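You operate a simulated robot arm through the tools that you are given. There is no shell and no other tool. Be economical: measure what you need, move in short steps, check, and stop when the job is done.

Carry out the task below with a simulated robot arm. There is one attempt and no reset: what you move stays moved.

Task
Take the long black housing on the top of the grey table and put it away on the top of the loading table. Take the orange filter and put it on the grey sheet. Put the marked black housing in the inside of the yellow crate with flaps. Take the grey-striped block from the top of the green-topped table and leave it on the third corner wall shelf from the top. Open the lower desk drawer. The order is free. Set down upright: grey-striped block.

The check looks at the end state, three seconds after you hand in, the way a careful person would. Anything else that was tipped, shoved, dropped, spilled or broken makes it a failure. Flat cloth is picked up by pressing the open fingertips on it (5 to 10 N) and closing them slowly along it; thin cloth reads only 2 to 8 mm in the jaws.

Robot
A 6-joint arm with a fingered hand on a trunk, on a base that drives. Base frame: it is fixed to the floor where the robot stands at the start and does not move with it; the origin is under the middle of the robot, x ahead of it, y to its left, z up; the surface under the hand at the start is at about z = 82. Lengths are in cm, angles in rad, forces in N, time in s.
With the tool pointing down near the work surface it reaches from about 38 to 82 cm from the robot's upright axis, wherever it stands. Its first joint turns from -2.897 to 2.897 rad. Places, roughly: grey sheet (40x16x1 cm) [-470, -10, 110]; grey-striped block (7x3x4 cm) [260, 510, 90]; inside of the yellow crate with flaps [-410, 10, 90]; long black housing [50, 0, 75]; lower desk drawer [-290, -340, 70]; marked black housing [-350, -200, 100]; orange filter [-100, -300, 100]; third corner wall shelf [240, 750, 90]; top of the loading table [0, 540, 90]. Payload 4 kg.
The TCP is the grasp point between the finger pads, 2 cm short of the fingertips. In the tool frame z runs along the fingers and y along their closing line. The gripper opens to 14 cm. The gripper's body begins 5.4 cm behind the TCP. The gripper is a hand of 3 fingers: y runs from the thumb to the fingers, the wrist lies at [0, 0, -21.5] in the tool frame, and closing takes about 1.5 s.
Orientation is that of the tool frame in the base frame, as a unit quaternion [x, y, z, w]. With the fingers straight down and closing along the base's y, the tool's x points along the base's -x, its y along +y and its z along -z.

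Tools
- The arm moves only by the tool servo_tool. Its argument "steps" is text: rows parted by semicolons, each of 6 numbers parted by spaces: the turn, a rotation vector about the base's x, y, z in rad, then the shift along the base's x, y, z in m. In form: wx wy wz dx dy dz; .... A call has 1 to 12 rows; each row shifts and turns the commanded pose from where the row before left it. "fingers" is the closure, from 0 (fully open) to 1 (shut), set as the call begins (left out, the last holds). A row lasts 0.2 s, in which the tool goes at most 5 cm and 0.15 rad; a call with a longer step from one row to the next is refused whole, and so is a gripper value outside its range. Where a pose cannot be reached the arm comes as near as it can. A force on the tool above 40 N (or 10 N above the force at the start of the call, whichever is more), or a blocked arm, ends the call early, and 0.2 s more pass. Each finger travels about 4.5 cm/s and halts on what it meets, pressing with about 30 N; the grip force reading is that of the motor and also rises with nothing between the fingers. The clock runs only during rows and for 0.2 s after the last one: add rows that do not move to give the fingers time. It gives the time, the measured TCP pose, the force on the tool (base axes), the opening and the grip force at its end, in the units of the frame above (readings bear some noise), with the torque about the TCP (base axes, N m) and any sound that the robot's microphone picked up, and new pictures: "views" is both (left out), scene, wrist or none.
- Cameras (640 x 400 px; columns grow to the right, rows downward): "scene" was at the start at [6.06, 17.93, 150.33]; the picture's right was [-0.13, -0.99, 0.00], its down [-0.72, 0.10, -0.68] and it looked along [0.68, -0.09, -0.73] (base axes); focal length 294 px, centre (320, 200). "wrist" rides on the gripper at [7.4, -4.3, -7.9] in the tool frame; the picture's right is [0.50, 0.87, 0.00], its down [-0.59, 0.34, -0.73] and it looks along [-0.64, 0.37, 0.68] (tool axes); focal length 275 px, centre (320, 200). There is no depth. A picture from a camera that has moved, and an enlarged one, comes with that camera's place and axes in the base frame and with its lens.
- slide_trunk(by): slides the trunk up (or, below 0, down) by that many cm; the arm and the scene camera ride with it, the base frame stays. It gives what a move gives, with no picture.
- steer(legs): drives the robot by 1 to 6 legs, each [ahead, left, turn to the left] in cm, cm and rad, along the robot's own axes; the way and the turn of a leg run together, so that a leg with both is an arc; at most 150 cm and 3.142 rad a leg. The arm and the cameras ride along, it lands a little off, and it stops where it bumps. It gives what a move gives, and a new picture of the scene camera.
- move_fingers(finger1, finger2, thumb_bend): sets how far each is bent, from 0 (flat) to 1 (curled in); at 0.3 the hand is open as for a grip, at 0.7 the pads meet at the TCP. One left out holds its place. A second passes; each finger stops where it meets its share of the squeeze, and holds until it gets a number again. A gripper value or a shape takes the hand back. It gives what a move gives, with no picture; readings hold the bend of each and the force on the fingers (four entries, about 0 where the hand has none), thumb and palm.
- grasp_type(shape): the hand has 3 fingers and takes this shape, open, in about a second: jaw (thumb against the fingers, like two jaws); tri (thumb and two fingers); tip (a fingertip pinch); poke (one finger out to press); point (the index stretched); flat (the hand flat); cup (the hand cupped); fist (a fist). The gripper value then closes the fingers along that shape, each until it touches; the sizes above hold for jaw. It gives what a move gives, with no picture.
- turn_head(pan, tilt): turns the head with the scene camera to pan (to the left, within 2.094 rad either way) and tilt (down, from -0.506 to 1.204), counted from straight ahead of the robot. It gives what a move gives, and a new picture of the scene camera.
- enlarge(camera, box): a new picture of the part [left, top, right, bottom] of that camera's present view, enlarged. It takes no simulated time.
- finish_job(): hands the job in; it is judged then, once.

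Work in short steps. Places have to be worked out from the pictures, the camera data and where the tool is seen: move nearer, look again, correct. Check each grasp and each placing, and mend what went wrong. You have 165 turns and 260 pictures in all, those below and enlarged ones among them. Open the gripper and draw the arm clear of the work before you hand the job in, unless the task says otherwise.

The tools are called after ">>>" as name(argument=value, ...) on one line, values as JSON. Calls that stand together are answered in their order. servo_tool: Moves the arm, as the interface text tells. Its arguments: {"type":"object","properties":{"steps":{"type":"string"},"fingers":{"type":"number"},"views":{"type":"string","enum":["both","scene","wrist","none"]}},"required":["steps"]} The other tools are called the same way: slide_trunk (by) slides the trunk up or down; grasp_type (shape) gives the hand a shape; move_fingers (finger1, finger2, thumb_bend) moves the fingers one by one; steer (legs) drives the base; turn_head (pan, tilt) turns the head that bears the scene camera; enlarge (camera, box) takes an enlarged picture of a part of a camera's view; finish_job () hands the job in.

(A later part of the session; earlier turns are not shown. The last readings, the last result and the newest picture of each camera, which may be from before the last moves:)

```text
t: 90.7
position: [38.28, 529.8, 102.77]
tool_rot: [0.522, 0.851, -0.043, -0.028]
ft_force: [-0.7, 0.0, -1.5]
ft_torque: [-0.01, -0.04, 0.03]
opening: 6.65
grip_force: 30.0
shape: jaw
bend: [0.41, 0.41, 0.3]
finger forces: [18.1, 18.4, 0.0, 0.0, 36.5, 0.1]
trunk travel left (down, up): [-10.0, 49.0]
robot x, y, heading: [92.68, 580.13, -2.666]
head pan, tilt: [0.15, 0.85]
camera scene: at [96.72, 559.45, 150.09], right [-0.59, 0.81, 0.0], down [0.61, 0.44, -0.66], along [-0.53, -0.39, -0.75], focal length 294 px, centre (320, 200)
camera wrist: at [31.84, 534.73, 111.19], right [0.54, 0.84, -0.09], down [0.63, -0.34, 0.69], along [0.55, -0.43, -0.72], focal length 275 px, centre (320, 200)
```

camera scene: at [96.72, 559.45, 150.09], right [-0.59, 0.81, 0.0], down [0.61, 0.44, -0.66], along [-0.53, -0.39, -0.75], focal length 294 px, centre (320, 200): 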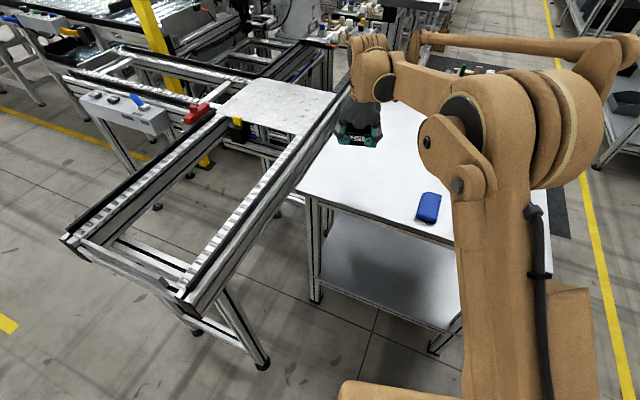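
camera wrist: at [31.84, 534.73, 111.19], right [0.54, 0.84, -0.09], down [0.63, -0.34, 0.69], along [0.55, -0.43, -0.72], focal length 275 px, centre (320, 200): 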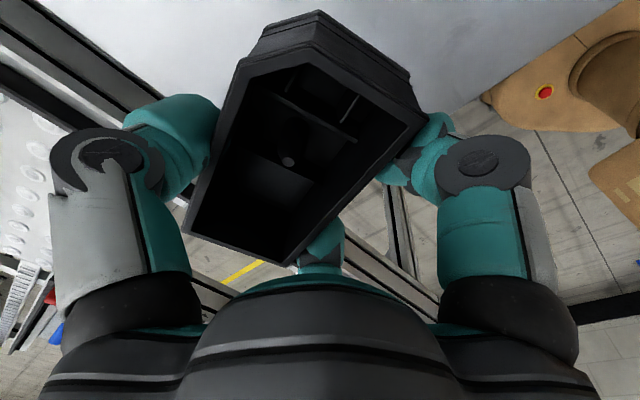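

The housing is over the table, about 10 cm inside the front edge. I lower to just above the surface.

>>> servo_tool(steps="0 0 0 0 0 -0.04; 0 0 0 0 0 -0.04; 0 0 0 0 0 -0.03; 0 0 0 0 0 -0.01; 0 0 0 0 0 -0.01; 0 0 0 0 0 -0.01; 0 0 0 0 0 -0.01")

```text
t: 92.4
position: [38.31, 530.16, 88.65]
tool_rot: [0.523, 0.851, -0.044, -0.03]
ft_force: [4.5, 3.4, 31.7]
ft_torque: [-0.21, 0.48, 0.04]
opening: 7.1
grip_force: 29.7
shape: jaw
bend: [0.42, 0.43, 0.27]
finger forces: [24.9, 25.4, 0.0, 0.1, 45.1, 0.0]
trunk travel left (down, up): [-10.0, 49.0]
robot x, y, heading: [92.7, 580.19, -2.665]
head pan, tilt: [0.15, 0.85]
stopped in row 7: the force on the tool passed its limit at 45 N (the readings are from after the stop); the commanded pose is now the measured one
camera scene: at [97.1, 559.76, 150.15], right [-0.59, 0.81, 0.0], down [0.61, 0.44, -0.66], along [-0.54, -0.39, -0.75], focal length 294 px, centre (320, 200)
camera wrist: at [31.81, 535.04, 96.97], right [0.54, 0.84, -0.09], down [0.64, -0.34, 0.69], along [0.55, -0.43, -0.72], focal length 275 px, centre (320, 200)
```

scene: 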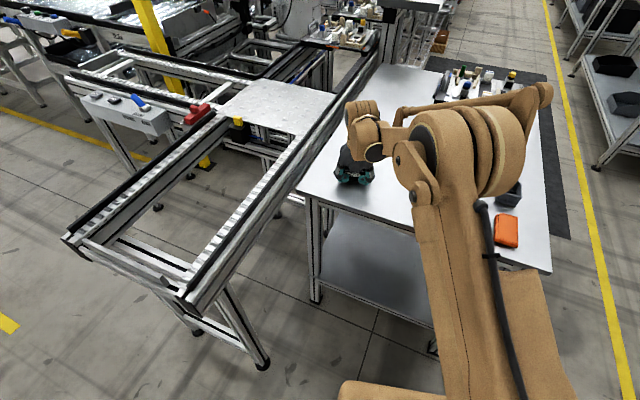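
wrist: 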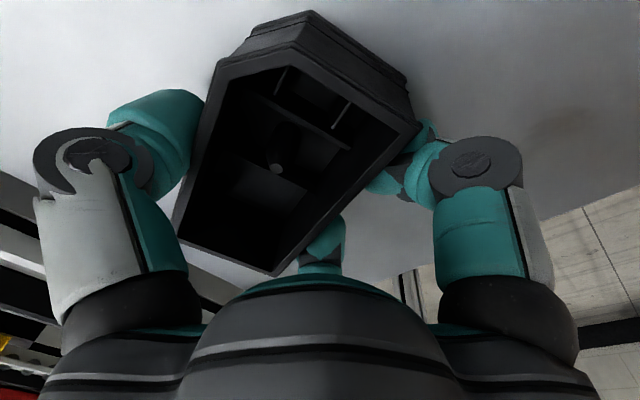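

It touches the table. I relieve the pressure slightly and open to the earlier straddling width.

>>> servo_tool(steps="0 0 0 0 0 0.002; 0 0 0 0 0 0; 0 0 0 0 0 0; 0 0 0 0 0 0; 0 0 0 0 0 0; 0 0 0 0 0 0", fingers=0.35, views="wrist")

>>> servo_tool(steps="0 0 0 0 0 0.02; 0 0 0 0 0 0.02; 0 0 0 0 0 0.04; 0 0 0 0 0 0.04; 0 0 0 0 0 0.04; 0 0 0 0 0 0.05; 0 0 0 0 0 0")

```text
t: 93.8
position: [38.02, 529.99, 88.54]
tool_rot: [0.523, 0.851, -0.043, -0.028]
ft_force: [-0.1, 0.7, 3.8]
ft_torque: [-0.01, -0.11, 0.02]
opening: 8.9
grip_force: 0.0
shape: jaw
bend: [0.29, 0.29, 0.27]
finger forces: [0.9, 2.2, 0.0, 0.0, 0.1, 0.1]
trunk travel left (down, up): [-10.0, 49.0]
robot x, y, heading: [92.41, 580.0, -2.664]
head pan, tilt: [0.15, 0.85]
camera wrist: at [31.57, 534.9, 96.77], right [0.54, 0.84, -0.09], down [0.64, -0.34, 0.69], along [0.55, -0.43, -0.72], focal length 275 px, centre (320, 200)
```

wrist: 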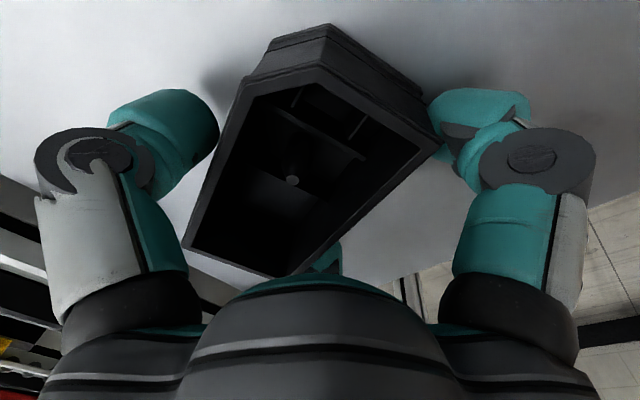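

```text
t: 95.4
position: [38.04, 529.96, 109.26]
tool_rot: [0.522, 0.851, -0.043, -0.029]
ft_force: [0.7, -0.7, 0.3]
ft_torque: [-0.01, -0.03, -0.05]
opening: 9.04
grip_force: 0.0
shape: jaw
bend: [0.29, 0.29, 0.27]
finger forces: [0.0, 0.0, 0.0, 0.0, 0.0, 0.1]
trunk travel left (down, up): [-10.0, 49.0]
robot x, y, heading: [92.63, 579.83, -2.666]
head pan, tilt: [0.15, 0.85]
camera scene: at [96.73, 559.45, 150.09], right [-0.59, 0.81, 0.0], down [0.61, 0.44, -0.66], along [-0.53, -0.39, -0.75], focal length 294 px, centre (320, 200)
camera wrist: at [31.63, 534.83, 117.65], right [0.54, 0.84, -0.09], down [0.64, -0.34, 0.69], along [0.55, -0.43, -0.72], focal length 275 px, centre (320, 200)
```

scene: 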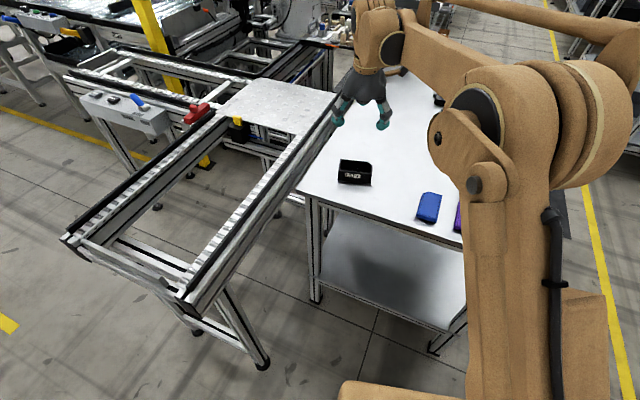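
wrist: 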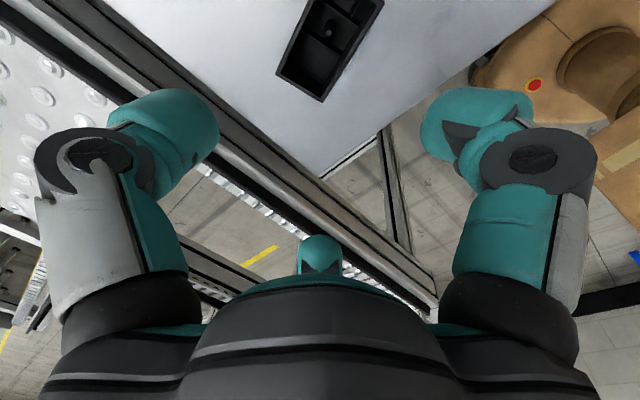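

The long housing stands on the loading table. I draw the arm back to carrying pose and drive out.

>>> servo_tool(steps="0 0 0 0 0 0.04; 0 0 0 0.0243 0.033 0.01; 0 0 0 0.0243 0.033 0.01; 0 0 0 0.0243 0.033 0; 0 0 0 0.0243 0.033 0; 0 0 0 0.0243 0.033 0; 0 0 0 0.0243 0.033 0; 0 0 0 0.0243 0.033 0; 0 0 0 0.0243 0.033 0; 0 0 0 0 0 0", views="none")

>>> steer(legs=[[-52, 26, 0], [0, 0, 2.85]])

>>> turn_head(pan=-0.3, tilt=0.5)

```text
t: 97.6
position: [57.36, 556.34, 115.36]
tool_rot: [0.522, 0.851, -0.043, -0.028]
ft_force: [-0.3, -0.1, -0.6]
ft_torque: [0.04, 0.0, 0.0]
opening: 9.05
grip_force: 0.1
shape: jaw
bend: [0.29, 0.29, 0.27]
finger forces: [0.0, 0.1, 0.1, 0.1, 0.0, 0.1]
trunk travel left (down, up): [-10.0, 49.0]
robot x, y, heading: [92.47, 580.25, -2.664]
head pan, tilt: [0.15, 0.85]
```

```text
t: 107.6
position: [193.64, 591.55, 115.33]
tool_rot: [0.751, -0.659, 0.035, -0.038]
ft_force: [0.1, 0.3, -1.0]
ft_torque: [0.02, 0.02, 0.01]
opening: 9.06
grip_force: 0.1
shape: jaw
bend: [0.29, 0.29, 0.27]
finger forces: [0.1, 0.0, 0.0, 0.0, 0.0, 0.0]
trunk travel left (down, up): [-10.0, 49.0]
robot x, y, heading: [152.45, 580.46, 0.14]
head pan, tilt: [0.15, 0.85]
camera scene: at [155.63, 601.56, 150.09], right [0.28, -0.96, 0.0], down [-0.72, -0.21, -0.66], along [0.63, 0.19, -0.75], focal length 294 px, centre (320, 200)
```

scene: 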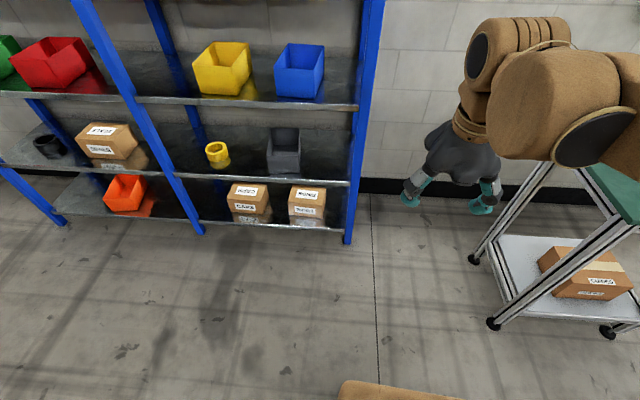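

```text
t: 108.5
position: [193.58, 591.49, 115.34]
tool_rot: [0.751, -0.659, 0.035, -0.037]
ft_force: [1.0, 0.6, -0.1]
ft_torque: [-0.01, -0.02, 0.0]
opening: 9.05
grip_force: 0.0
shape: jaw
bend: [0.29, 0.29, 0.27]
finger forces: [0.1, 0.0, 0.0, 0.0, 0.0, 0.1]
trunk travel left (down, up): [-10.0, 49.0]
robot x, y, heading: [152.47, 580.98, 0.137]
head pan, tilt: [-0.3, 0.499]
camera scene: at [157.11, 597.87, 153.09], right [-0.16, -0.99, 0.0], down [-0.47, 0.08, -0.88], along [0.87, -0.14, -0.48], focal length 294 px, centre (320, 200)
```

scene: 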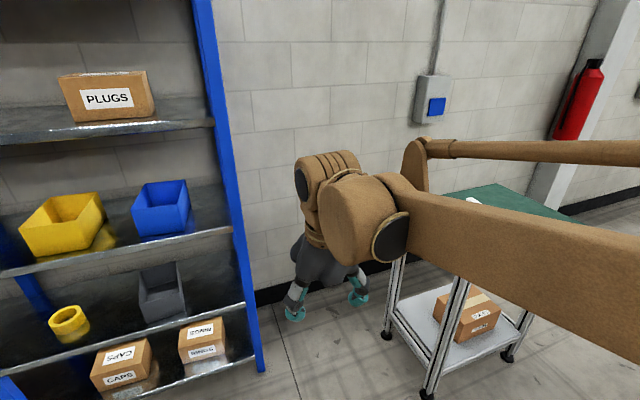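

The third shelf from the top is the level with the yellow, blue, red and green bins (about z=90). Now I drive to the green table and look at the block.

>>> steer(legs=[[-10, -76, 0], [22, 3, 0]])

>>> turn_head(pan=-0.05, tilt=0.75)

```text
t: 113.9
position: [214.55, 520.08, 115.39]
tool_rot: [0.749, -0.661, 0.036, -0.038]
ft_force: [0.1, -0.1, 0.1]
ft_torque: [-0.01, -0.01, 0.01]
opening: 9.06
grip_force: 0.1
shape: jaw
bend: [0.29, 0.29, 0.27]
finger forces: [0.0, 0.0, 0.1, 0.0, 0.1, 0.0]
trunk travel left (down, up): [-10.0, 49.0]
robot x, y, heading: [172.92, 509.93, 0.127]
head pan, tilt: [-0.3, 0.499]
camera scene: at [178.18, 526.85, 153.09], right [-0.17, -0.99, 0.0], down [-0.47, 0.08, -0.88], along [0.86, -0.15, -0.48], focal length 294 px, centre (320, 200)
```

scene: 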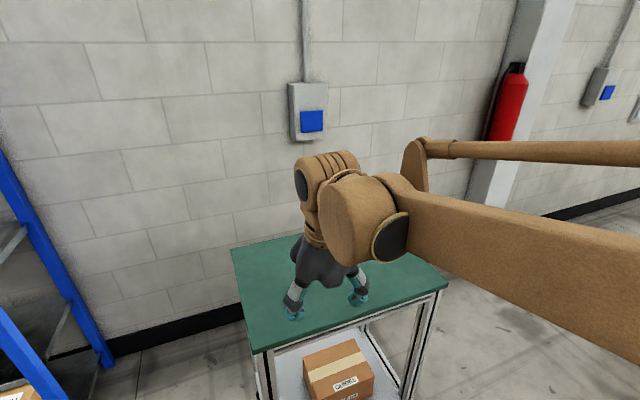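

```text
t: 114.7
position: [214.49, 520.32, 115.36]
tool_rot: [0.749, -0.66, 0.036, -0.037]
ft_force: [-0.1, 0.5, 0.0]
ft_torque: [-0.05, -0.02, 0.01]
opening: 9.04
grip_force: 0.0
shape: jaw
bend: [0.29, 0.29, 0.27]
finger forces: [0.0, 0.0, 0.1, 0.1, 0.0, 0.0]
trunk travel left (down, up): [-10.0, 49.0]
robot x, y, heading: [173.29, 510.35, 0.134]
head pan, tilt: [-0.051, 0.75]
camera scene: at [177.39, 529.02, 150.9], right [0.08, -1.0, 0.0], down [-0.68, -0.05, -0.73], along [0.73, 0.06, -0.68], focal length 294 px, centre (320, 200)
```

scene: 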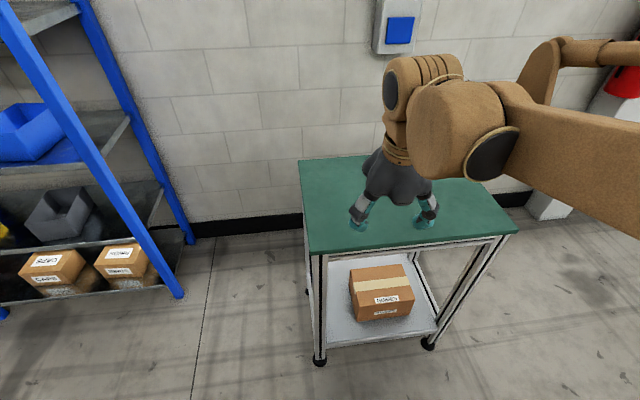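

The hand hides the block. I take out the tilt and turn the wrist back to its initial orientation, so the wrist camera looks ahead.

>>> servo_tool(steps="-0.0134 0.099 0 0 0 0.03; 0 0 -0.143 0 0 0.03; 0 0 -0.143 0 0 0; 0 0 -0.143 0 0 0; 0 0 -0.143 0 0 0; 0 0 -0.143 0 0 0; 0 0 -0.143 0 0 0; 0 0 -0.143 0 0 0; 0 0 -0.143 0 0 0; 0 0 -0.143 0 0 0; 0 0 -0.143 0 0 0; 0 0 -0.143 0 0 0", fingers=0.2)

```text
t: 117.3
position: [214.59, 520.2, 121.47]
tool_rot: [-0.06, 0.998, -0.001, -0.002]
ft_force: [-0.2, 0.1, -0.2]
ft_torque: [-0.03, 0.02, -0.02]
opening: 11.17
grip_force: 0.0
shape: jaw
bend: [0.24, 0.24, 0.23]
finger forces: [0.0, 0.0, 0.0, 0.0, 0.1, 0.0]
trunk travel left (down, up): [-10.0, 49.0]
robot x, y, heading: [173.47, 509.63, 0.13]
head pan, tilt: [-0.051, 0.75]
camera scene: at [177.38, 529.02, 150.9], right [0.08, -1.0, 0.0], down [-0.68, -0.05, -0.73], along [0.73, 0.06, -0.68], focal length 294 px, centre (320, 200)
camera wrist: at [207.63, 514.88, 129.37], right [-0.6, 0.8, 0.0], down [0.55, 0.41, 0.73], along [0.58, 0.44, -0.68], focal length 275 px, centre (320, 200)
```

scene: 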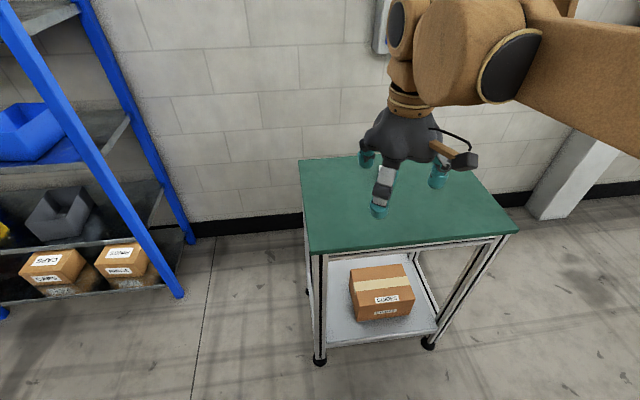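
wrist: 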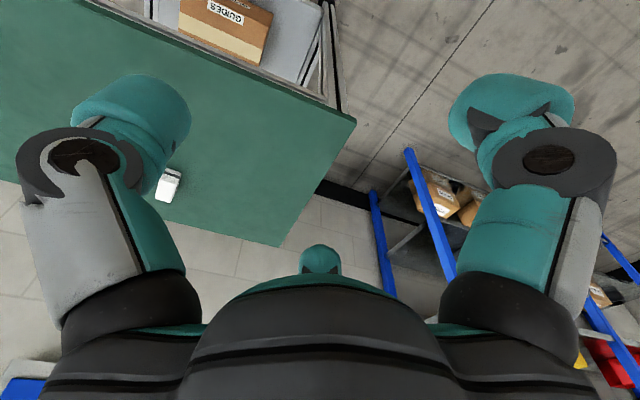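

The table top is at z≈90.7 and the block is around (253, 513). I enlarge the wrist view for its orientation.

>>> enlarge(camera="wrist", box=[127, 160, 207, 210])

>>> enlarge(camera="scene", box=[360, 150, 440, 200])

```text
8.00 times, centred on (167, 185) of wrist
camera zoom: at [207.63, 514.88, 129.37], right [-0.6, 0.8, 0.0], down [0.55, 0.41, 0.73], along [0.58, 0.44, -0.68], focal length 2202 px, centre (1544, 320)
```

zoom: 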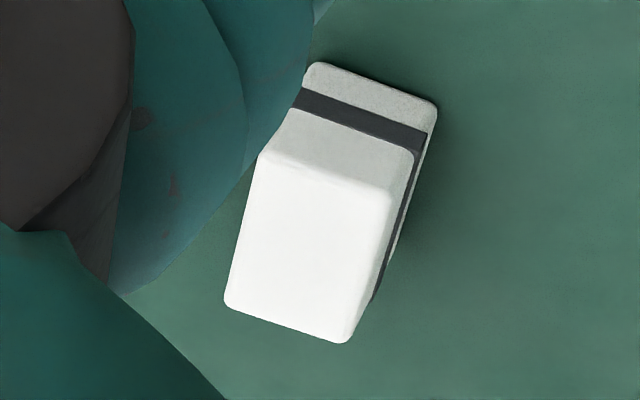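

```text
8.00 times, centred on (400, 175) of scene
camera zoom: at [177.38, 529.02, 150.9], right [0.08, -1.0, 0.0], down [-0.68, -0.05, -0.73], along [0.73, 0.06, -0.68], focal length 2348 px, centre (-320, 400)
```

zoom: 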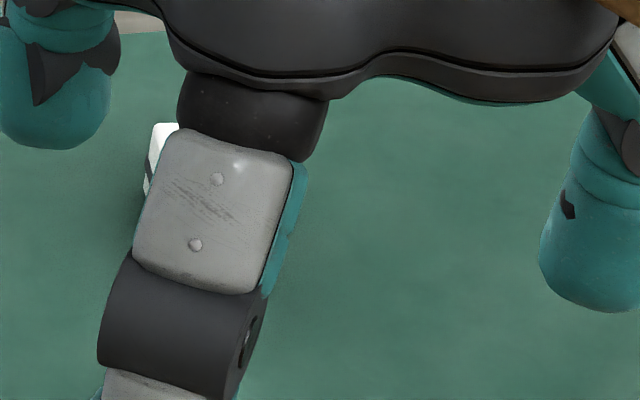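

The block lies with its long side along my heading (about 0.15 rad), 3 cm across y, near (253.4, 513.6). I'll pinch it across y with the hand tilted 30° so that it fits under the next shelf later. I move ahead 8 cm, tilt, and hover.

>>> steer(legs=[[8, 0, 0]])

>>> servo_tool(steps="0.0169 -0.1287 0 0.03 -0.01 0; 0.0169 -0.1287 0 0.03 -0.01 -0.02; 0.0169 -0.1287 0 0.03 -0.01 -0.02; 0.0169 -0.1287 0 0.03 -0.01 -0.02; 0 0 0 0.03 -0.01 -0.02; 0 0 0 0.03 -0.01 -0.03; 0 0 0 0.02 0 -0.02; 0 0 0 0 0 0", fingers=0.5)

```text
t: 118.3
position: [222.43, 521.09, 121.39]
tool_rot: [-0.061, 0.998, -0.002, -0.003]
ft_force: [0.1, 0.1, 0.0]
ft_torque: [0.0, 0.05, -0.02]
opening: 11.17
grip_force: 0.0
shape: jaw
bend: [0.24, 0.24, 0.23]
finger forces: [0.0, 0.0, 0.1, 0.0, 0.0, 0.0]
trunk travel left (down, up): [-10.0, 49.0]
robot x, y, heading: [181.21, 510.65, 0.127]
head pan, tilt: [-0.051, 0.75]
camera scene: at [185.38, 530.06, 150.89], right [0.08, -1.0, 0.0], down [-0.68, -0.05, -0.73], along [0.73, 0.06, -0.68], focal length 294 px, centre (320, 200)
```

scene: 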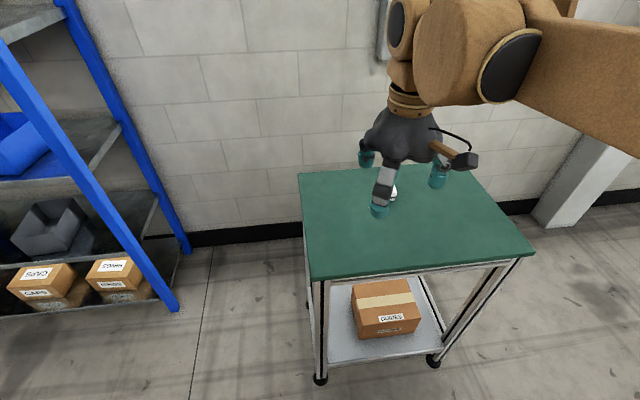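

```text
t: 120.1
position: [242.34, 515.22, 108.6]
tool_rot: [-0.059, 0.965, 0.016, 0.254]
ft_force: [-0.1, 0.6, -0.8]
ft_torque: [-0.01, 0.0, 0.0]
opening: 7.05
grip_force: 0.2
shape: jaw
bend: [0.34, 0.34, 0.33]
finger forces: [0.0, 0.0, 0.0, 0.0, 0.0, 0.1]
trunk travel left (down, up): [-10.0, 49.0]
robot x, y, heading: [181.13, 510.9, 0.129]
head pan, tilt: [-0.051, 0.75]
camera scene: at [185.22, 530.03, 150.9], right [0.08, -1.0, 0.0], down [-0.68, -0.05, -0.73], along [0.73, 0.06, -0.68], focal length 294 px, centre (320, 200)
camera wrist: at [232.48, 509.54, 111.75], right [-0.54, 0.81, -0.24], down [0.11, 0.35, 0.93], along [0.84, 0.47, -0.28], focal length 275 px, centre (320, 200)
```

scene: 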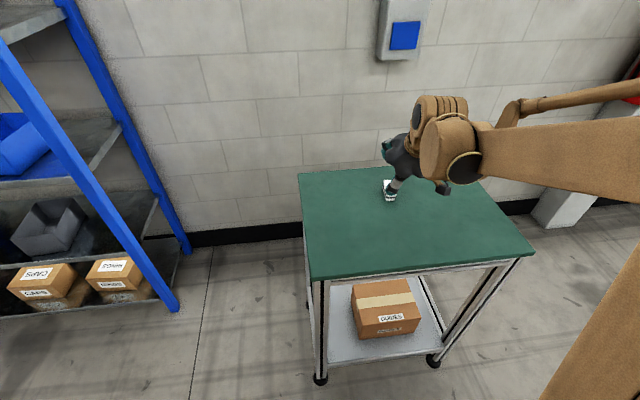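
wrist: 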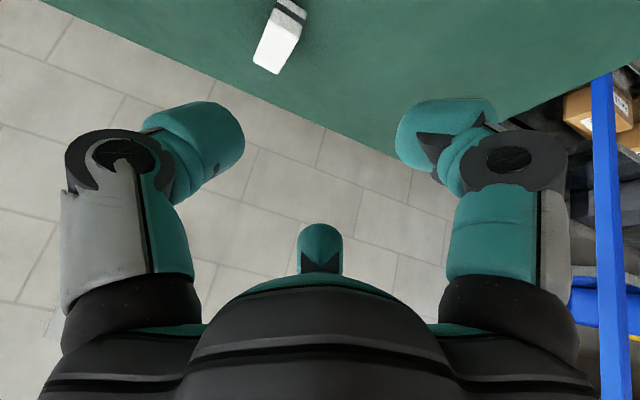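

I enlarge the block in this view to refine its place.

>>> enlarge(camera="wrist", box=[232, 0, 328, 80])

>>> enlarge(camera="scene", box=[360, 165, 424, 205])

```text
5.00 times, centred on (280, 40) of wrist
camera zoom: at [232.48, 509.54, 111.75], right [-0.54, 0.81, -0.24], down [0.11, 0.35, 0.93], along [0.84, 0.47, -0.28], focal length 1376 px, centre (520, 1000)
```

zoom: 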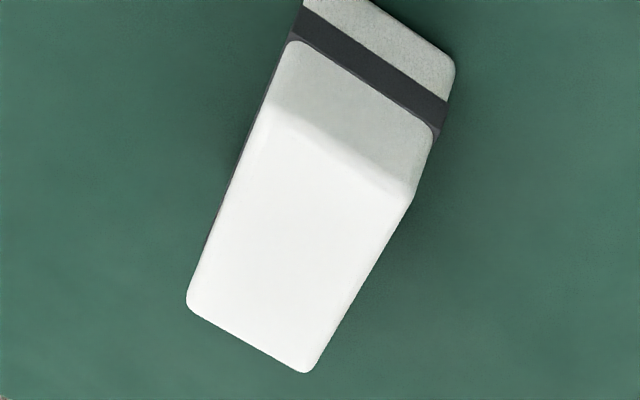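

```text
10.00 times, centred on (392, 185) of scene
camera zoom: at [185.22, 530.03, 150.9], right [0.08, -1.0, 0.0], down [-0.68, -0.05, -0.73], along [0.73, 0.06, -0.68], focal length 2935 px, centre (-400, 350)
```

zoom: 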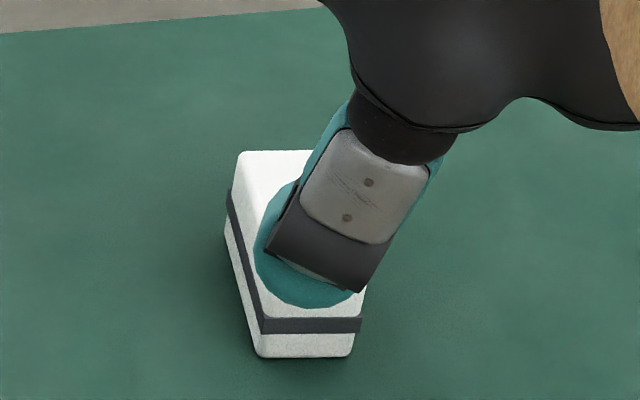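

Refined block centre about (253.7, 513.7). I move above it, offset slightly for the hand's uneven finger layout, and descend partway.

>>> servo_tool(steps="0 0 0 0.04 -0.003 0; 0 0 0 0.04 -0.003 0; 0 0 0 0.033 -0.003 0; 0 0 0 0 0 -0.04; 0 0 0 0 0 -0.03; 0 0 0 0 0 -0.02; 0 0 0 0 0 0")

```text
t: 121.7
position: [253.94, 514.2, 99.42]
tool_rot: [-0.059, 0.965, 0.017, 0.254]
ft_force: [-0.4, -0.1, -0.4]
ft_torque: [0.01, -0.01, -0.02]
opening: 7.02
grip_force: 0.0
shape: jaw
bend: [0.34, 0.34, 0.33]
finger forces: [0.1, 0.0, 0.1, 0.0, 0.0, 0.0]
trunk travel left (down, up): [-10.0, 49.0]
robot x, y, heading: [180.99, 510.92, 0.127]
head pan, tilt: [-0.051, 0.75]
camera scene: at [185.25, 530.04, 150.9], right [0.08, -1.0, 0.0], down [-0.68, -0.05, -0.73], along [0.73, 0.06, -0.68], focal length 294 px, centre (320, 200)
camera wrist: at [244.05, 508.52, 102.66], right [-0.54, 0.81, -0.24], down [0.11, 0.35, 0.93], along [0.84, 0.47, -0.28], focal length 275 px, centre (320, 200)
```

scene: 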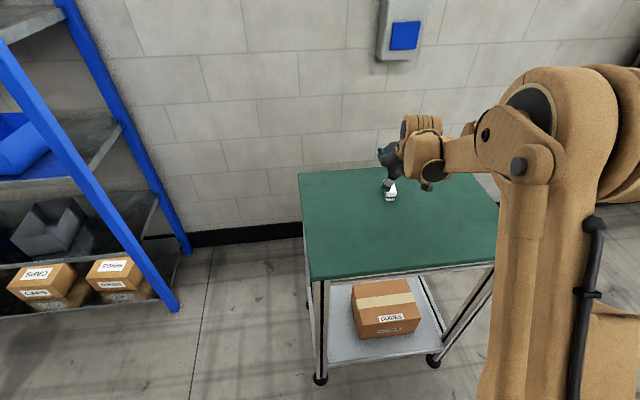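
wrist: 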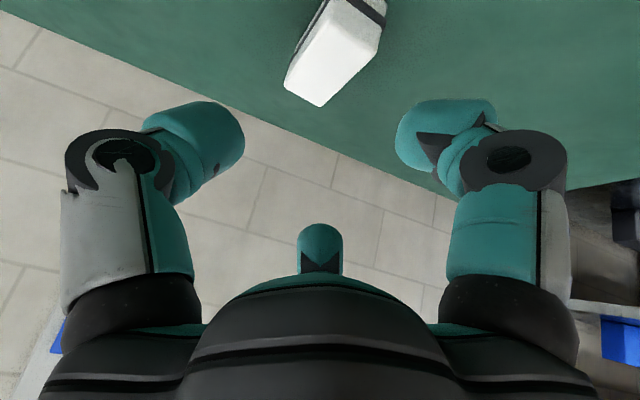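

I enlarge the wrist view to fix the block's lateral place relative to the fingers before lowering.

>>> enlarge(camera="wrist", box=[240, 0, 440, 125])

```text
3.20 times, centred on (340, 62) of wrist
camera zoom: at [244.05, 508.52, 102.66], right [-0.54, 0.81, -0.24], down [0.11, 0.35, 0.93], along [0.84, 0.47, -0.28], focal length 881 px, centre (256, 640)
```

zoom: 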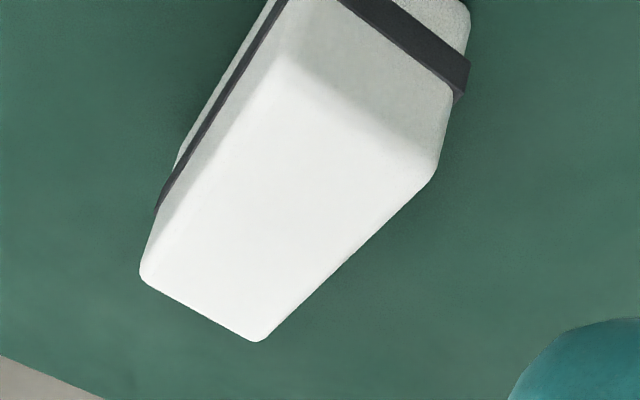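

The estimates agree best with a table top nearer z=88.5 and block centre about (256, 513.2). I lower 3 cm more and look again.

>>> servo_tool(steps="0 0 0 0.003 -0.004 -0.015; 0 0 0 0 0 -0.015; 0 0 0 0 0 0", views="wrist")

```text
t: 122.5
position: [253.9, 513.83, 96.32]
tool_rot: [-0.058, 0.966, 0.016, 0.253]
ft_force: [-0.1, -1.5, -0.2]
ft_torque: [0.02, -0.02, -0.01]
opening: 7.03
grip_force: 0.0
shape: jaw
bend: [0.34, 0.34, 0.33]
finger forces: [0.1, 0.0, 0.1, 0.1, 0.1, 0.1]
trunk travel left (down, up): [-10.0, 49.0]
robot x, y, heading: [181.26, 510.97, 0.128]
head pan, tilt: [-0.051, 0.75]
camera wrist: at [244.13, 508.22, 99.57], right [-0.54, 0.81, -0.24], down [0.11, 0.35, 0.93], along [0.84, 0.47, -0.28], focal length 275 px, centre (320, 200)
```

wrist: 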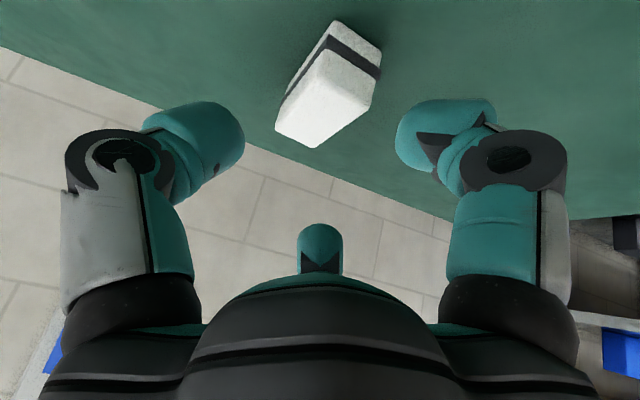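

Parallax between the two views puts the table at z≈85.3 and the block centre at (258.8, 514.8), 7 x 3.2 x 3.8 cm, matching its given size. I correct and lower partway.

>>> servo_tool(steps="0 0 0 0.038 0.015 0; 0 0 0 0 0 -0.02; 0 0 0 0 0 -0.025; 0 0 0 0 0 0")

```text
t: 123.5
position: [257.86, 515.31, 91.95]
tool_rot: [-0.058, 0.965, 0.017, 0.254]
ft_force: [0.0, -0.1, -0.4]
ft_torque: [0.02, 0.0, 0.02]
opening: 7.03
grip_force: 0.1
shape: jaw
bend: [0.34, 0.34, 0.33]
finger forces: [0.0, 0.0, 0.0, 0.1, 0.0, 0.0]
trunk travel left (down, up): [-10.0, 49.0]
robot x, y, heading: [180.85, 510.71, 0.123]
head pan, tilt: [-0.051, 0.75]
camera scene: at [185.26, 530.04, 150.9], right [0.08, -1.0, 0.0], down [-0.68, -0.05, -0.73], along [0.73, 0.06, -0.68], focal length 294 px, centre (320, 200)
camera wrist: at [247.97, 509.73, 95.18], right [-0.54, 0.81, -0.24], down [0.11, 0.35, 0.93], along [0.84, 0.47, -0.28], focal length 275 px, centre (320, 200)
```

scene: 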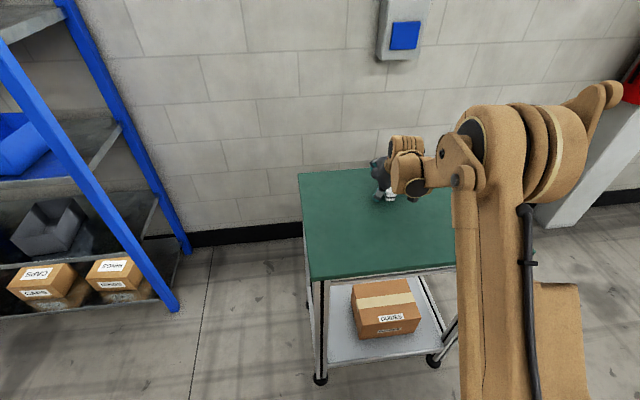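
wrist: 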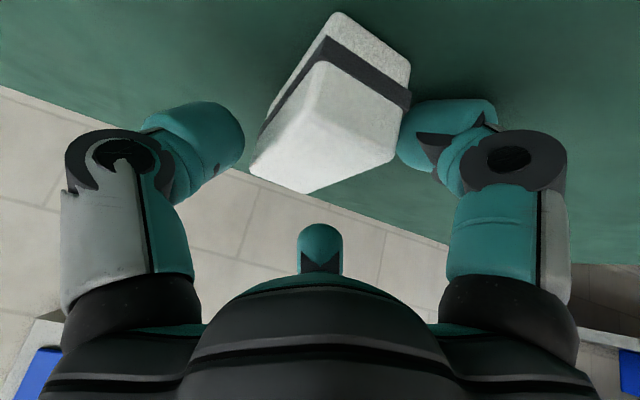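

The block sits between the fingers, a bit close to the left ones. I shift 0.7 cm left and lower until nearly at the table.

>>> servo_tool(steps="0 0 0 -0.001 0.007 0; 0 0 0 0 0 -0.01; 0 0 0 0 0 -0.01; 0 0 0 0 0 -0.005; 0 0 0 0 0 0", views="wrist")

```text
t: 124.3
position: [257.2, 516.16, 90.92]
tool_rot: [-0.058, 0.965, 0.018, 0.256]
ft_force: [-10.3, 0.5, 36.0]
ft_torque: [0.6, 1.54, 0.17]
opening: 6.88
grip_force: 0.1
shape: jaw
bend: [0.37, 0.34, 0.33]
finger forces: [35.0, 0.1, 0.0, 0.0, 0.0, 0.0]
trunk travel left (down, up): [-10.0, 49.0]
robot x, y, heading: [181.17, 510.58, 0.133]
head pan, tilt: [-0.051, 0.75]
stopped in row 3: the force on the tool passed its limit at 48 N (the readings are from after the stop); the commanded pose is now the measured one
camera wrist: at [247.44, 510.57, 94.16], right [-0.54, 0.81, -0.24], down [0.1, 0.35, 0.93], along [0.84, 0.47, -0.27], focal length 275 px, centre (320, 200)
```

wrist: 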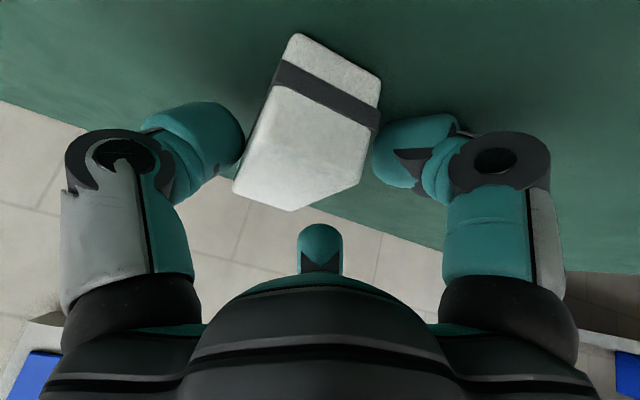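

Finger 1 touched the table at this tilt. I raise 1 cm, reduce the tilt by 0.13 rad, narrow the fingers, re-centre and lower again.

>>> servo_tool(steps="0 0 0 0 0 0.01; -0.0169 0.1287 0 0.003 -0.005 0; 0 0 0 0 0 0; 0 0 0 0 0 0; 0 0 0 0 0 -0.01; 0 0 0 0 0 -0.006; 0 0 0 0 0 -0.003; 0 0 0 0 0 0", fingers=0.62, views="wrist")

```text
t: 125.9
position: [257.41, 516.1, 90.3]
tool_rot: [-0.06, 0.979, 0.014, 0.193]
ft_force: [-9.7, 1.2, 36.4]
ft_torque: [0.54, 1.41, 0.08]
opening: 5.33
grip_force: 0.2
shape: jaw
bend: [0.42, 0.39, 0.38]
finger forces: [36.7, 0.1, 0.1, 0.0, 0.5, 0.1]
trunk travel left (down, up): [-10.0, 49.0]
robot x, y, heading: [180.88, 511.12, 0.13]
head pan, tilt: [-0.051, 0.75]
stopped in row 7: the force on the tool passed its limit at 51 N (the readings are from after the stop); the commanded pose is now the measured one
camera wrist: at [248.15, 510.32, 94.71], right [-0.57, 0.8, -0.19], down [0.22, 0.37, 0.9], along [0.79, 0.47, -0.39], focal length 275 px, centre (320, 200)
```

wrist: 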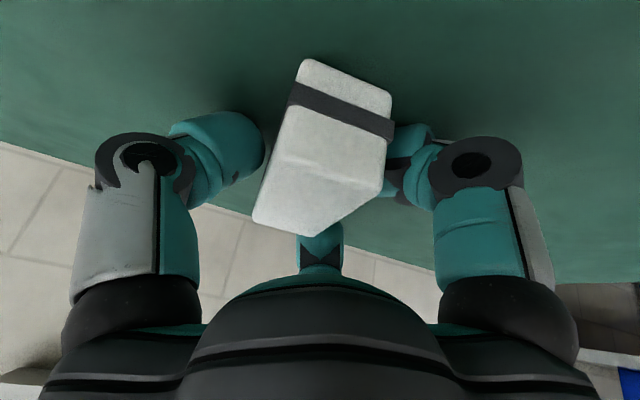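

The block is nicely framed. I ease up 2 mm and close.

>>> servo_tool(steps="0 0 0 0 0 0.001; 0 0 0 0 0 0; 0 0 0 0 0 0; 0 0 0 0 0 0; 0 0 0 0 0 0; 0 0 0 0 0 0; 0 0 0 0 0 0", fingers=0.95, views="wrist")

```text
t: 127.5
position: [257.62, 515.94, 90.2]
tool_rot: [-0.061, 0.979, 0.014, 0.193]
ft_force: [-6.7, 2.6, 22.2]
ft_torque: [0.21, 0.81, -0.01]
opening: 2.88
grip_force: 30.1
shape: jaw
bend: [0.46, 0.75, 0.43]
finger forces: [42.6, 16.3, 0.0, 0.0, 24.0, 0.0]
trunk travel left (down, up): [-10.0, 49.0]
robot x, y, heading: [181.2, 510.58, 0.133]
head pan, tilt: [-0.051, 0.75]
camera wrist: at [248.34, 510.31, 94.65], right [-0.57, 0.8, -0.19], down [0.22, 0.37, 0.9], along [0.79, 0.47, -0.39], focal length 275 px, centre (320, 200)
```

wrist: 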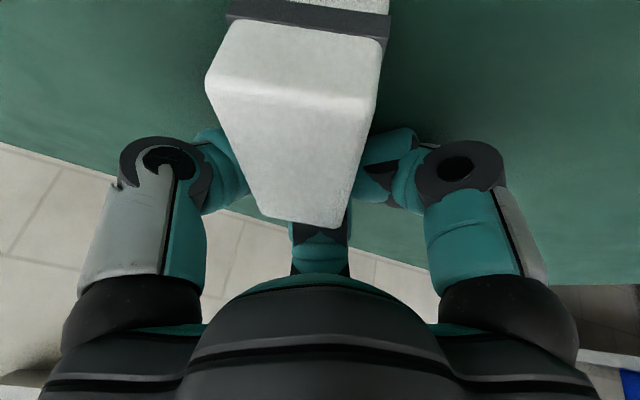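

Finger 2 slipped past the far end and slid the block back. I reopen to look and re-grasp further back.

>>> servo_tool(steps="0 0 0 0 0 0.001; 0 0 0 0 0 0; 0 0 0 0 0 0; 0 0 0 0 0 0; 0 0 0 0 0 0; 0 0 0 0 0 0.03; 0 0 0 0 0 0.03; 0 0 0 -0.03 0 0; 0 0 0 -0.02 0 0; 0 0 0 0 0 0", fingers=0.4)

```text
t: 129.7
position: [253.02, 515.78, 95.86]
tool_rot: [-0.06, 0.98, 0.013, 0.191]
ft_force: [-0.2, -0.7, -1.1]
ft_torque: [-0.01, 0.0, -0.01]
opening: 8.38
grip_force: 0.0
shape: jaw
bend: [0.3, 0.3, 0.29]
finger forces: [0.0, 0.0, 0.0, 0.0, 0.0, 0.0]
trunk travel left (down, up): [-10.0, 49.0]
robot x, y, heading: [180.86, 510.81, 0.13]
head pan, tilt: [-0.051, 0.75]
camera scene: at [185.2, 530.06, 150.89], right [0.08, -1.0, 0.0], down [-0.68, -0.05, -0.73], along [0.73, 0.06, -0.68], focal length 294 px, centre (320, 200)
camera wrist: at [243.67, 510.09, 100.4], right [-0.57, 0.8, -0.18], down [0.23, 0.37, 0.9], along [0.79, 0.47, -0.39], focal length 275 px, centre (320, 200)
```

scene: 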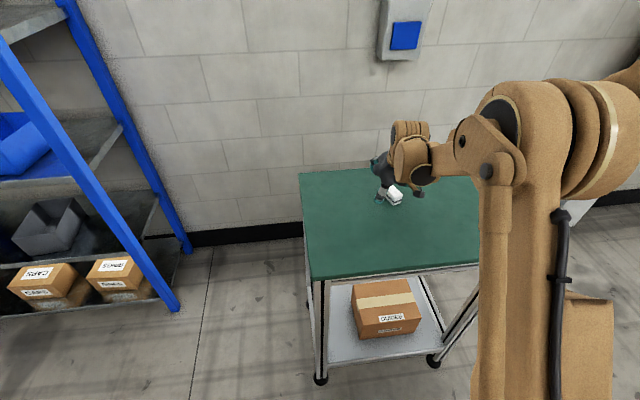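
wrist: 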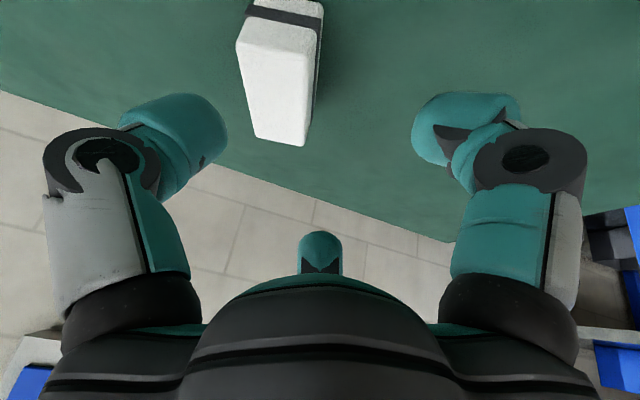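

The block now lies at about (255.2, 513.3), yaw ≈0.49. I turn the tool by 0.36 to match and set the TCP about 1.4 cm behind the centre.

>>> servo_tool(steps="0 0 0.12 0.003 -0.01 0; 0 0 0.12 0.003 -0.01 0; 0 0 0.12 0.001 -0.006 0; 0 0 0 0 0 -0.01; 0 0 0 0 0 -0.01; 0 0 0 0 0 0", fingers=0.5, views="wrist")

```text
t: 131.1
position: [253.6, 513.45, 94.02]
tool_rot: [-0.234, 0.953, 0.047, 0.184]
ft_force: [0.1, 0.0, -0.1]
ft_torque: [0.02, 0.0, -0.02]
opening: 7.04
grip_force: 0.1
shape: jaw
bend: [0.34, 0.34, 0.33]
finger forces: [0.0, 0.0, 0.0, 0.0, 0.0, 0.0]
trunk travel left (down, up): [-10.0, 49.0]
robot x, y, heading: [181.26, 510.75, 0.132]
head pan, tilt: [-0.051, 0.75]
camera wrist: at [246.81, 504.87, 98.52], right [-0.81, 0.55, -0.18], down [0.08, 0.42, 0.9], along [0.58, 0.72, -0.39], focal length 275 px, centre (320, 200)
```

wrist: 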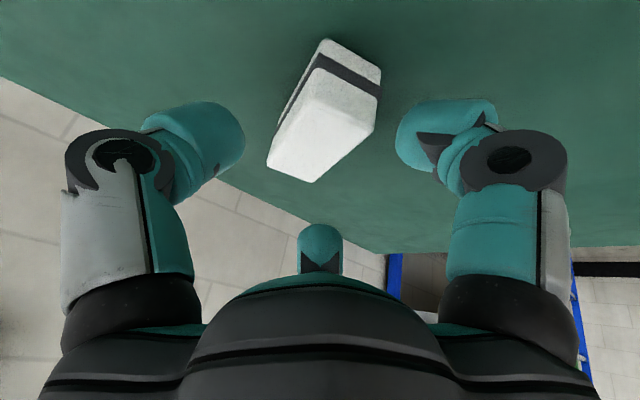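

Aligned. A small correction back, then narrow and lower to contact.

>>> servo_tool(steps="0 0 0 -0.005 -0.005 0; 0 0 0 0 0 -0.01; 0 0 0 0 0 -0.01; 0 0 0 0 0 -0.01; 0 0 0 0 0 -0.004; 0 0 0 0 0 -0.003; 0 0 0 0 0 -0.003; 0 0 0 0 0 0", fingers=0.62, views="wrist")

```text
t: 132.9
position: [252.62, 512.89, 90.34]
tool_rot: [-0.234, 0.953, 0.048, 0.187]
ft_force: [-11.9, 2.3, 36.4]
ft_torque: [0.12, 1.52, -0.02]
opening: 5.39
grip_force: 0.1
shape: jaw
bend: [0.41, 0.39, 0.38]
finger forces: [36.6, 0.0, 0.0, 0.0, 0.0, 0.0]
trunk travel left (down, up): [-10.0, 49.0]
robot x, y, heading: [180.86, 510.7, 0.128]
head pan, tilt: [-0.051, 0.75]
camera wrist: at [245.91, 504.39, 94.82], right [-0.81, 0.55, -0.19], down [0.08, 0.42, 0.9], along [0.58, 0.72, -0.39], focal length 275 px, centre (320, 200)
```

wrist: 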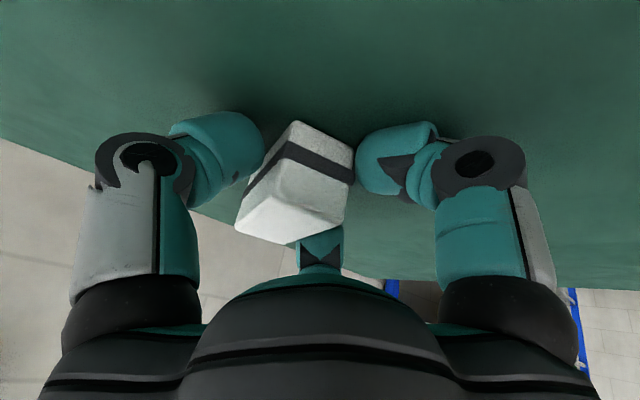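

Framed now; the near end is slightly too close to finger 1, so I raise 3 mm, move 0.8 cm forward and close.

>>> servo_tool(steps="0 0 0 0 0 0.004; 0 0 0 0.007 0.004 0; 0 0 0 0 0 -0.002; 0 0 0 0 0 0; 0 0 0 0 0 0; 0 0 0 0 0 0; 0 0 0 0 0 0; 0 0 0 0 0 0", fingers=0.62, views="wrist")

>>> servo_tool(steps="0 0 0 0 0 0; 0 0 0 0 0 0; 0 0 0 0 0 0; 0 0 0 0 0 0; 0 0 0 0 0 0; 0 0 0 0 0 0; 0 0 0 0 0 0", fingers=0.9, views="wrist")

```text
t: 134.7
position: [253.65, 513.14, 90.41]
tool_rot: [-0.234, 0.953, 0.047, 0.187]
ft_force: [-6.4, -5.6, 21.2]
ft_torque: [-0.08, 0.77, 0.18]
opening: 5.32
grip_force: 0.0
shape: jaw
bend: [0.42, 0.39, 0.38]
finger forces: [20.8, 0.1, 0.0, 0.0, 0.1, 0.0]
trunk travel left (down, up): [-10.0, 49.0]
robot x, y, heading: [181.36, 510.91, 0.132]
head pan, tilt: [-0.051, 0.75]
camera wrist: at [246.77, 504.64, 94.9], right [-0.81, 0.55, -0.19], down [0.08, 0.42, 0.9], along [0.58, 0.72, -0.39], focal length 275 px, centre (320, 200)
```

wrist: 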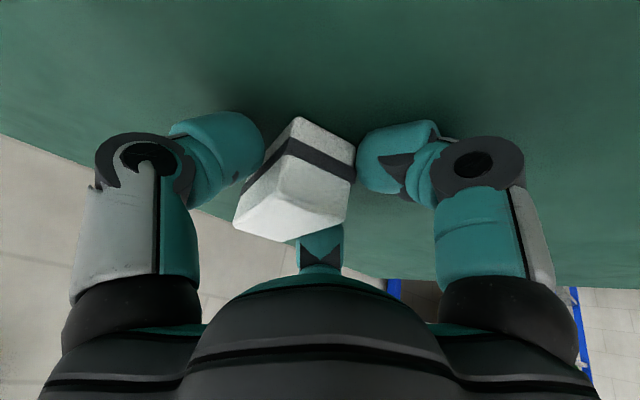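

```text
t: 136.3
position: [253.62, 513.09, 90.29]
tool_rot: [-0.234, 0.953, 0.048, 0.185]
ft_force: [1.4, -0.5, 8.2]
ft_torque: [-0.19, 0.02, 0.06]
opening: 3.87
grip_force: 30.1
shape: jaw
bend: [0.48, 0.99, 0.41]
finger forces: [17.9, 20.0, 0.0, 0.0, 31.4, 0.0]
trunk travel left (down, up): [-10.0, 49.0]
robot x, y, heading: [181.08, 510.98, 0.13]
head pan, tilt: [-0.051, 0.75]
camera wrist: at [246.91, 504.68, 94.79], right [-0.81, 0.55, -0.18], down [0.08, 0.42, 0.9], along [0.58, 0.72, -0.39], focal length 275 px, centre (320, 200)
```

wrist: 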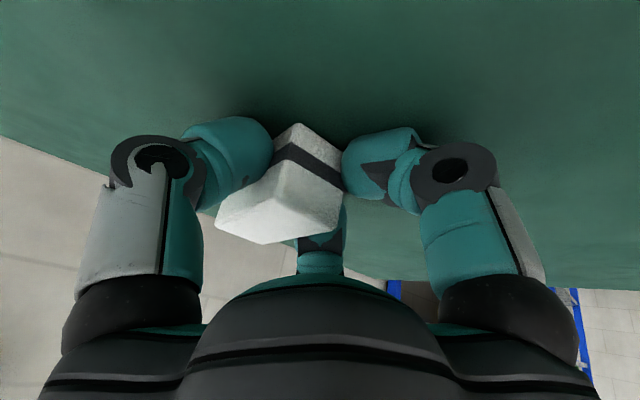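

All three fingers show force. I lift 3 cm gently to see whether the block is held level.

>>> servo_tool(steps="0 0 0 0 0 0.01; 0 0 0 0 0 0.01; 0 0 0 0 0 0.01; 0 0 0 0 0 0")

```text
t: 137.3
position: [253.73, 513.25, 93.3]
tool_rot: [-0.234, 0.953, 0.048, 0.185]
ft_force: [0.8, -0.2, 0.0]
ft_torque: [0.02, 0.03, 0.02]
opening: 3.86
grip_force: 30.0
shape: jaw
bend: [0.48, 0.99, 0.41]
finger forces: [15.4, 20.6, 0.0, 0.0, 30.1, 0.1]
trunk travel left (down, up): [-10.0, 49.0]
robot x, y, heading: [181.14, 510.86, 0.13]
head pan, tilt: [-0.051, 0.75]
camera scene: at [185.2, 530.06, 150.89], right [0.08, -1.0, 0.0], down [-0.68, -0.05, -0.73], along [0.73, 0.06, -0.68], focal length 294 px, centre (320, 200)
camera wrist: at [246.94, 504.72, 97.81], right [-0.81, 0.55, -0.18], down [0.08, 0.42, 0.9], along [0.58, 0.72, -0.39], focal length 275 px, centre (320, 200)
```

scene: 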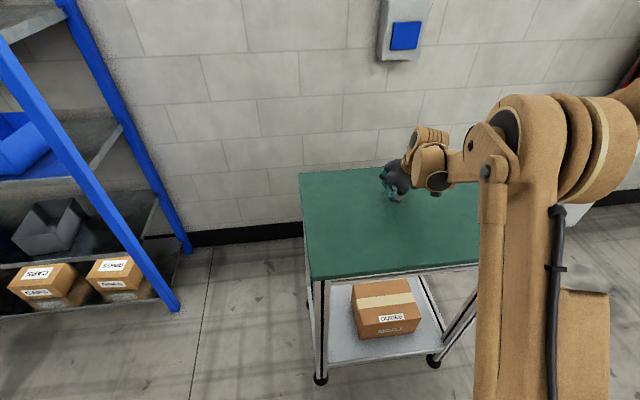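
wrist: 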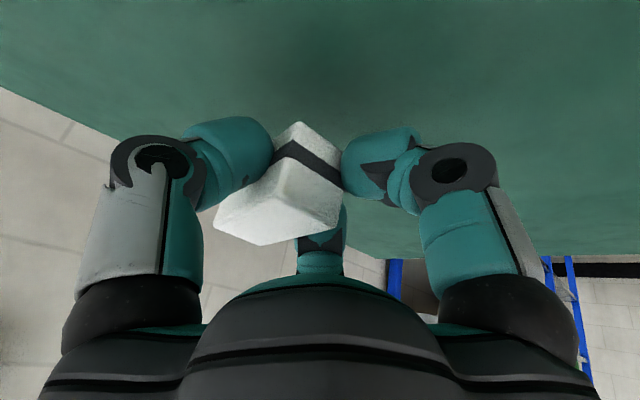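

The block came up with the hand in the same pose. I enlarge to check that it is level.

>>> enlarge(camera="wrist", box=[200, 100, 400, 260])

>>> enlarge(camera="scene", box=[360, 150, 440, 215])

```text
2.50 times, centred on (300, 180) of wrist
camera zoom: at [246.94, 504.72, 97.81], right [-0.81, 0.55, -0.18], down [0.08, 0.42, 0.9], along [0.58, 0.72, -0.39], focal length 688 px, centre (370, 250)
```

zoom: 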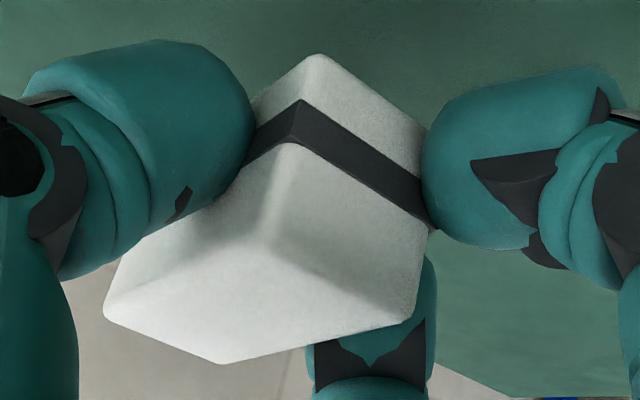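

```text
6.15 times, centred on (400, 182) of scene
camera zoom: at [185.2, 530.06, 150.89], right [0.08, -1.0, 0.0], down [-0.68, -0.05, -0.73], along [0.73, 0.06, -0.68], focal length 1806 px, centre (-172, 308)
```

zoom: 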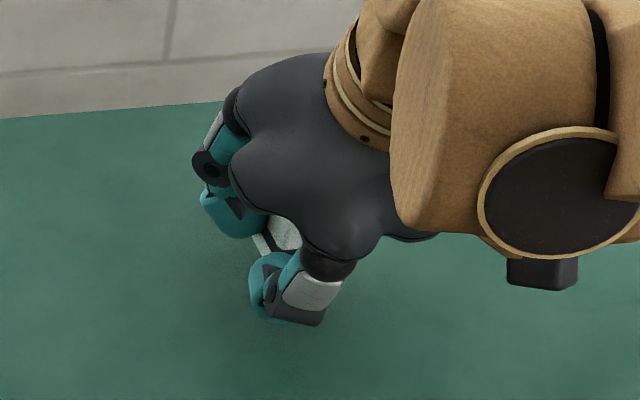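

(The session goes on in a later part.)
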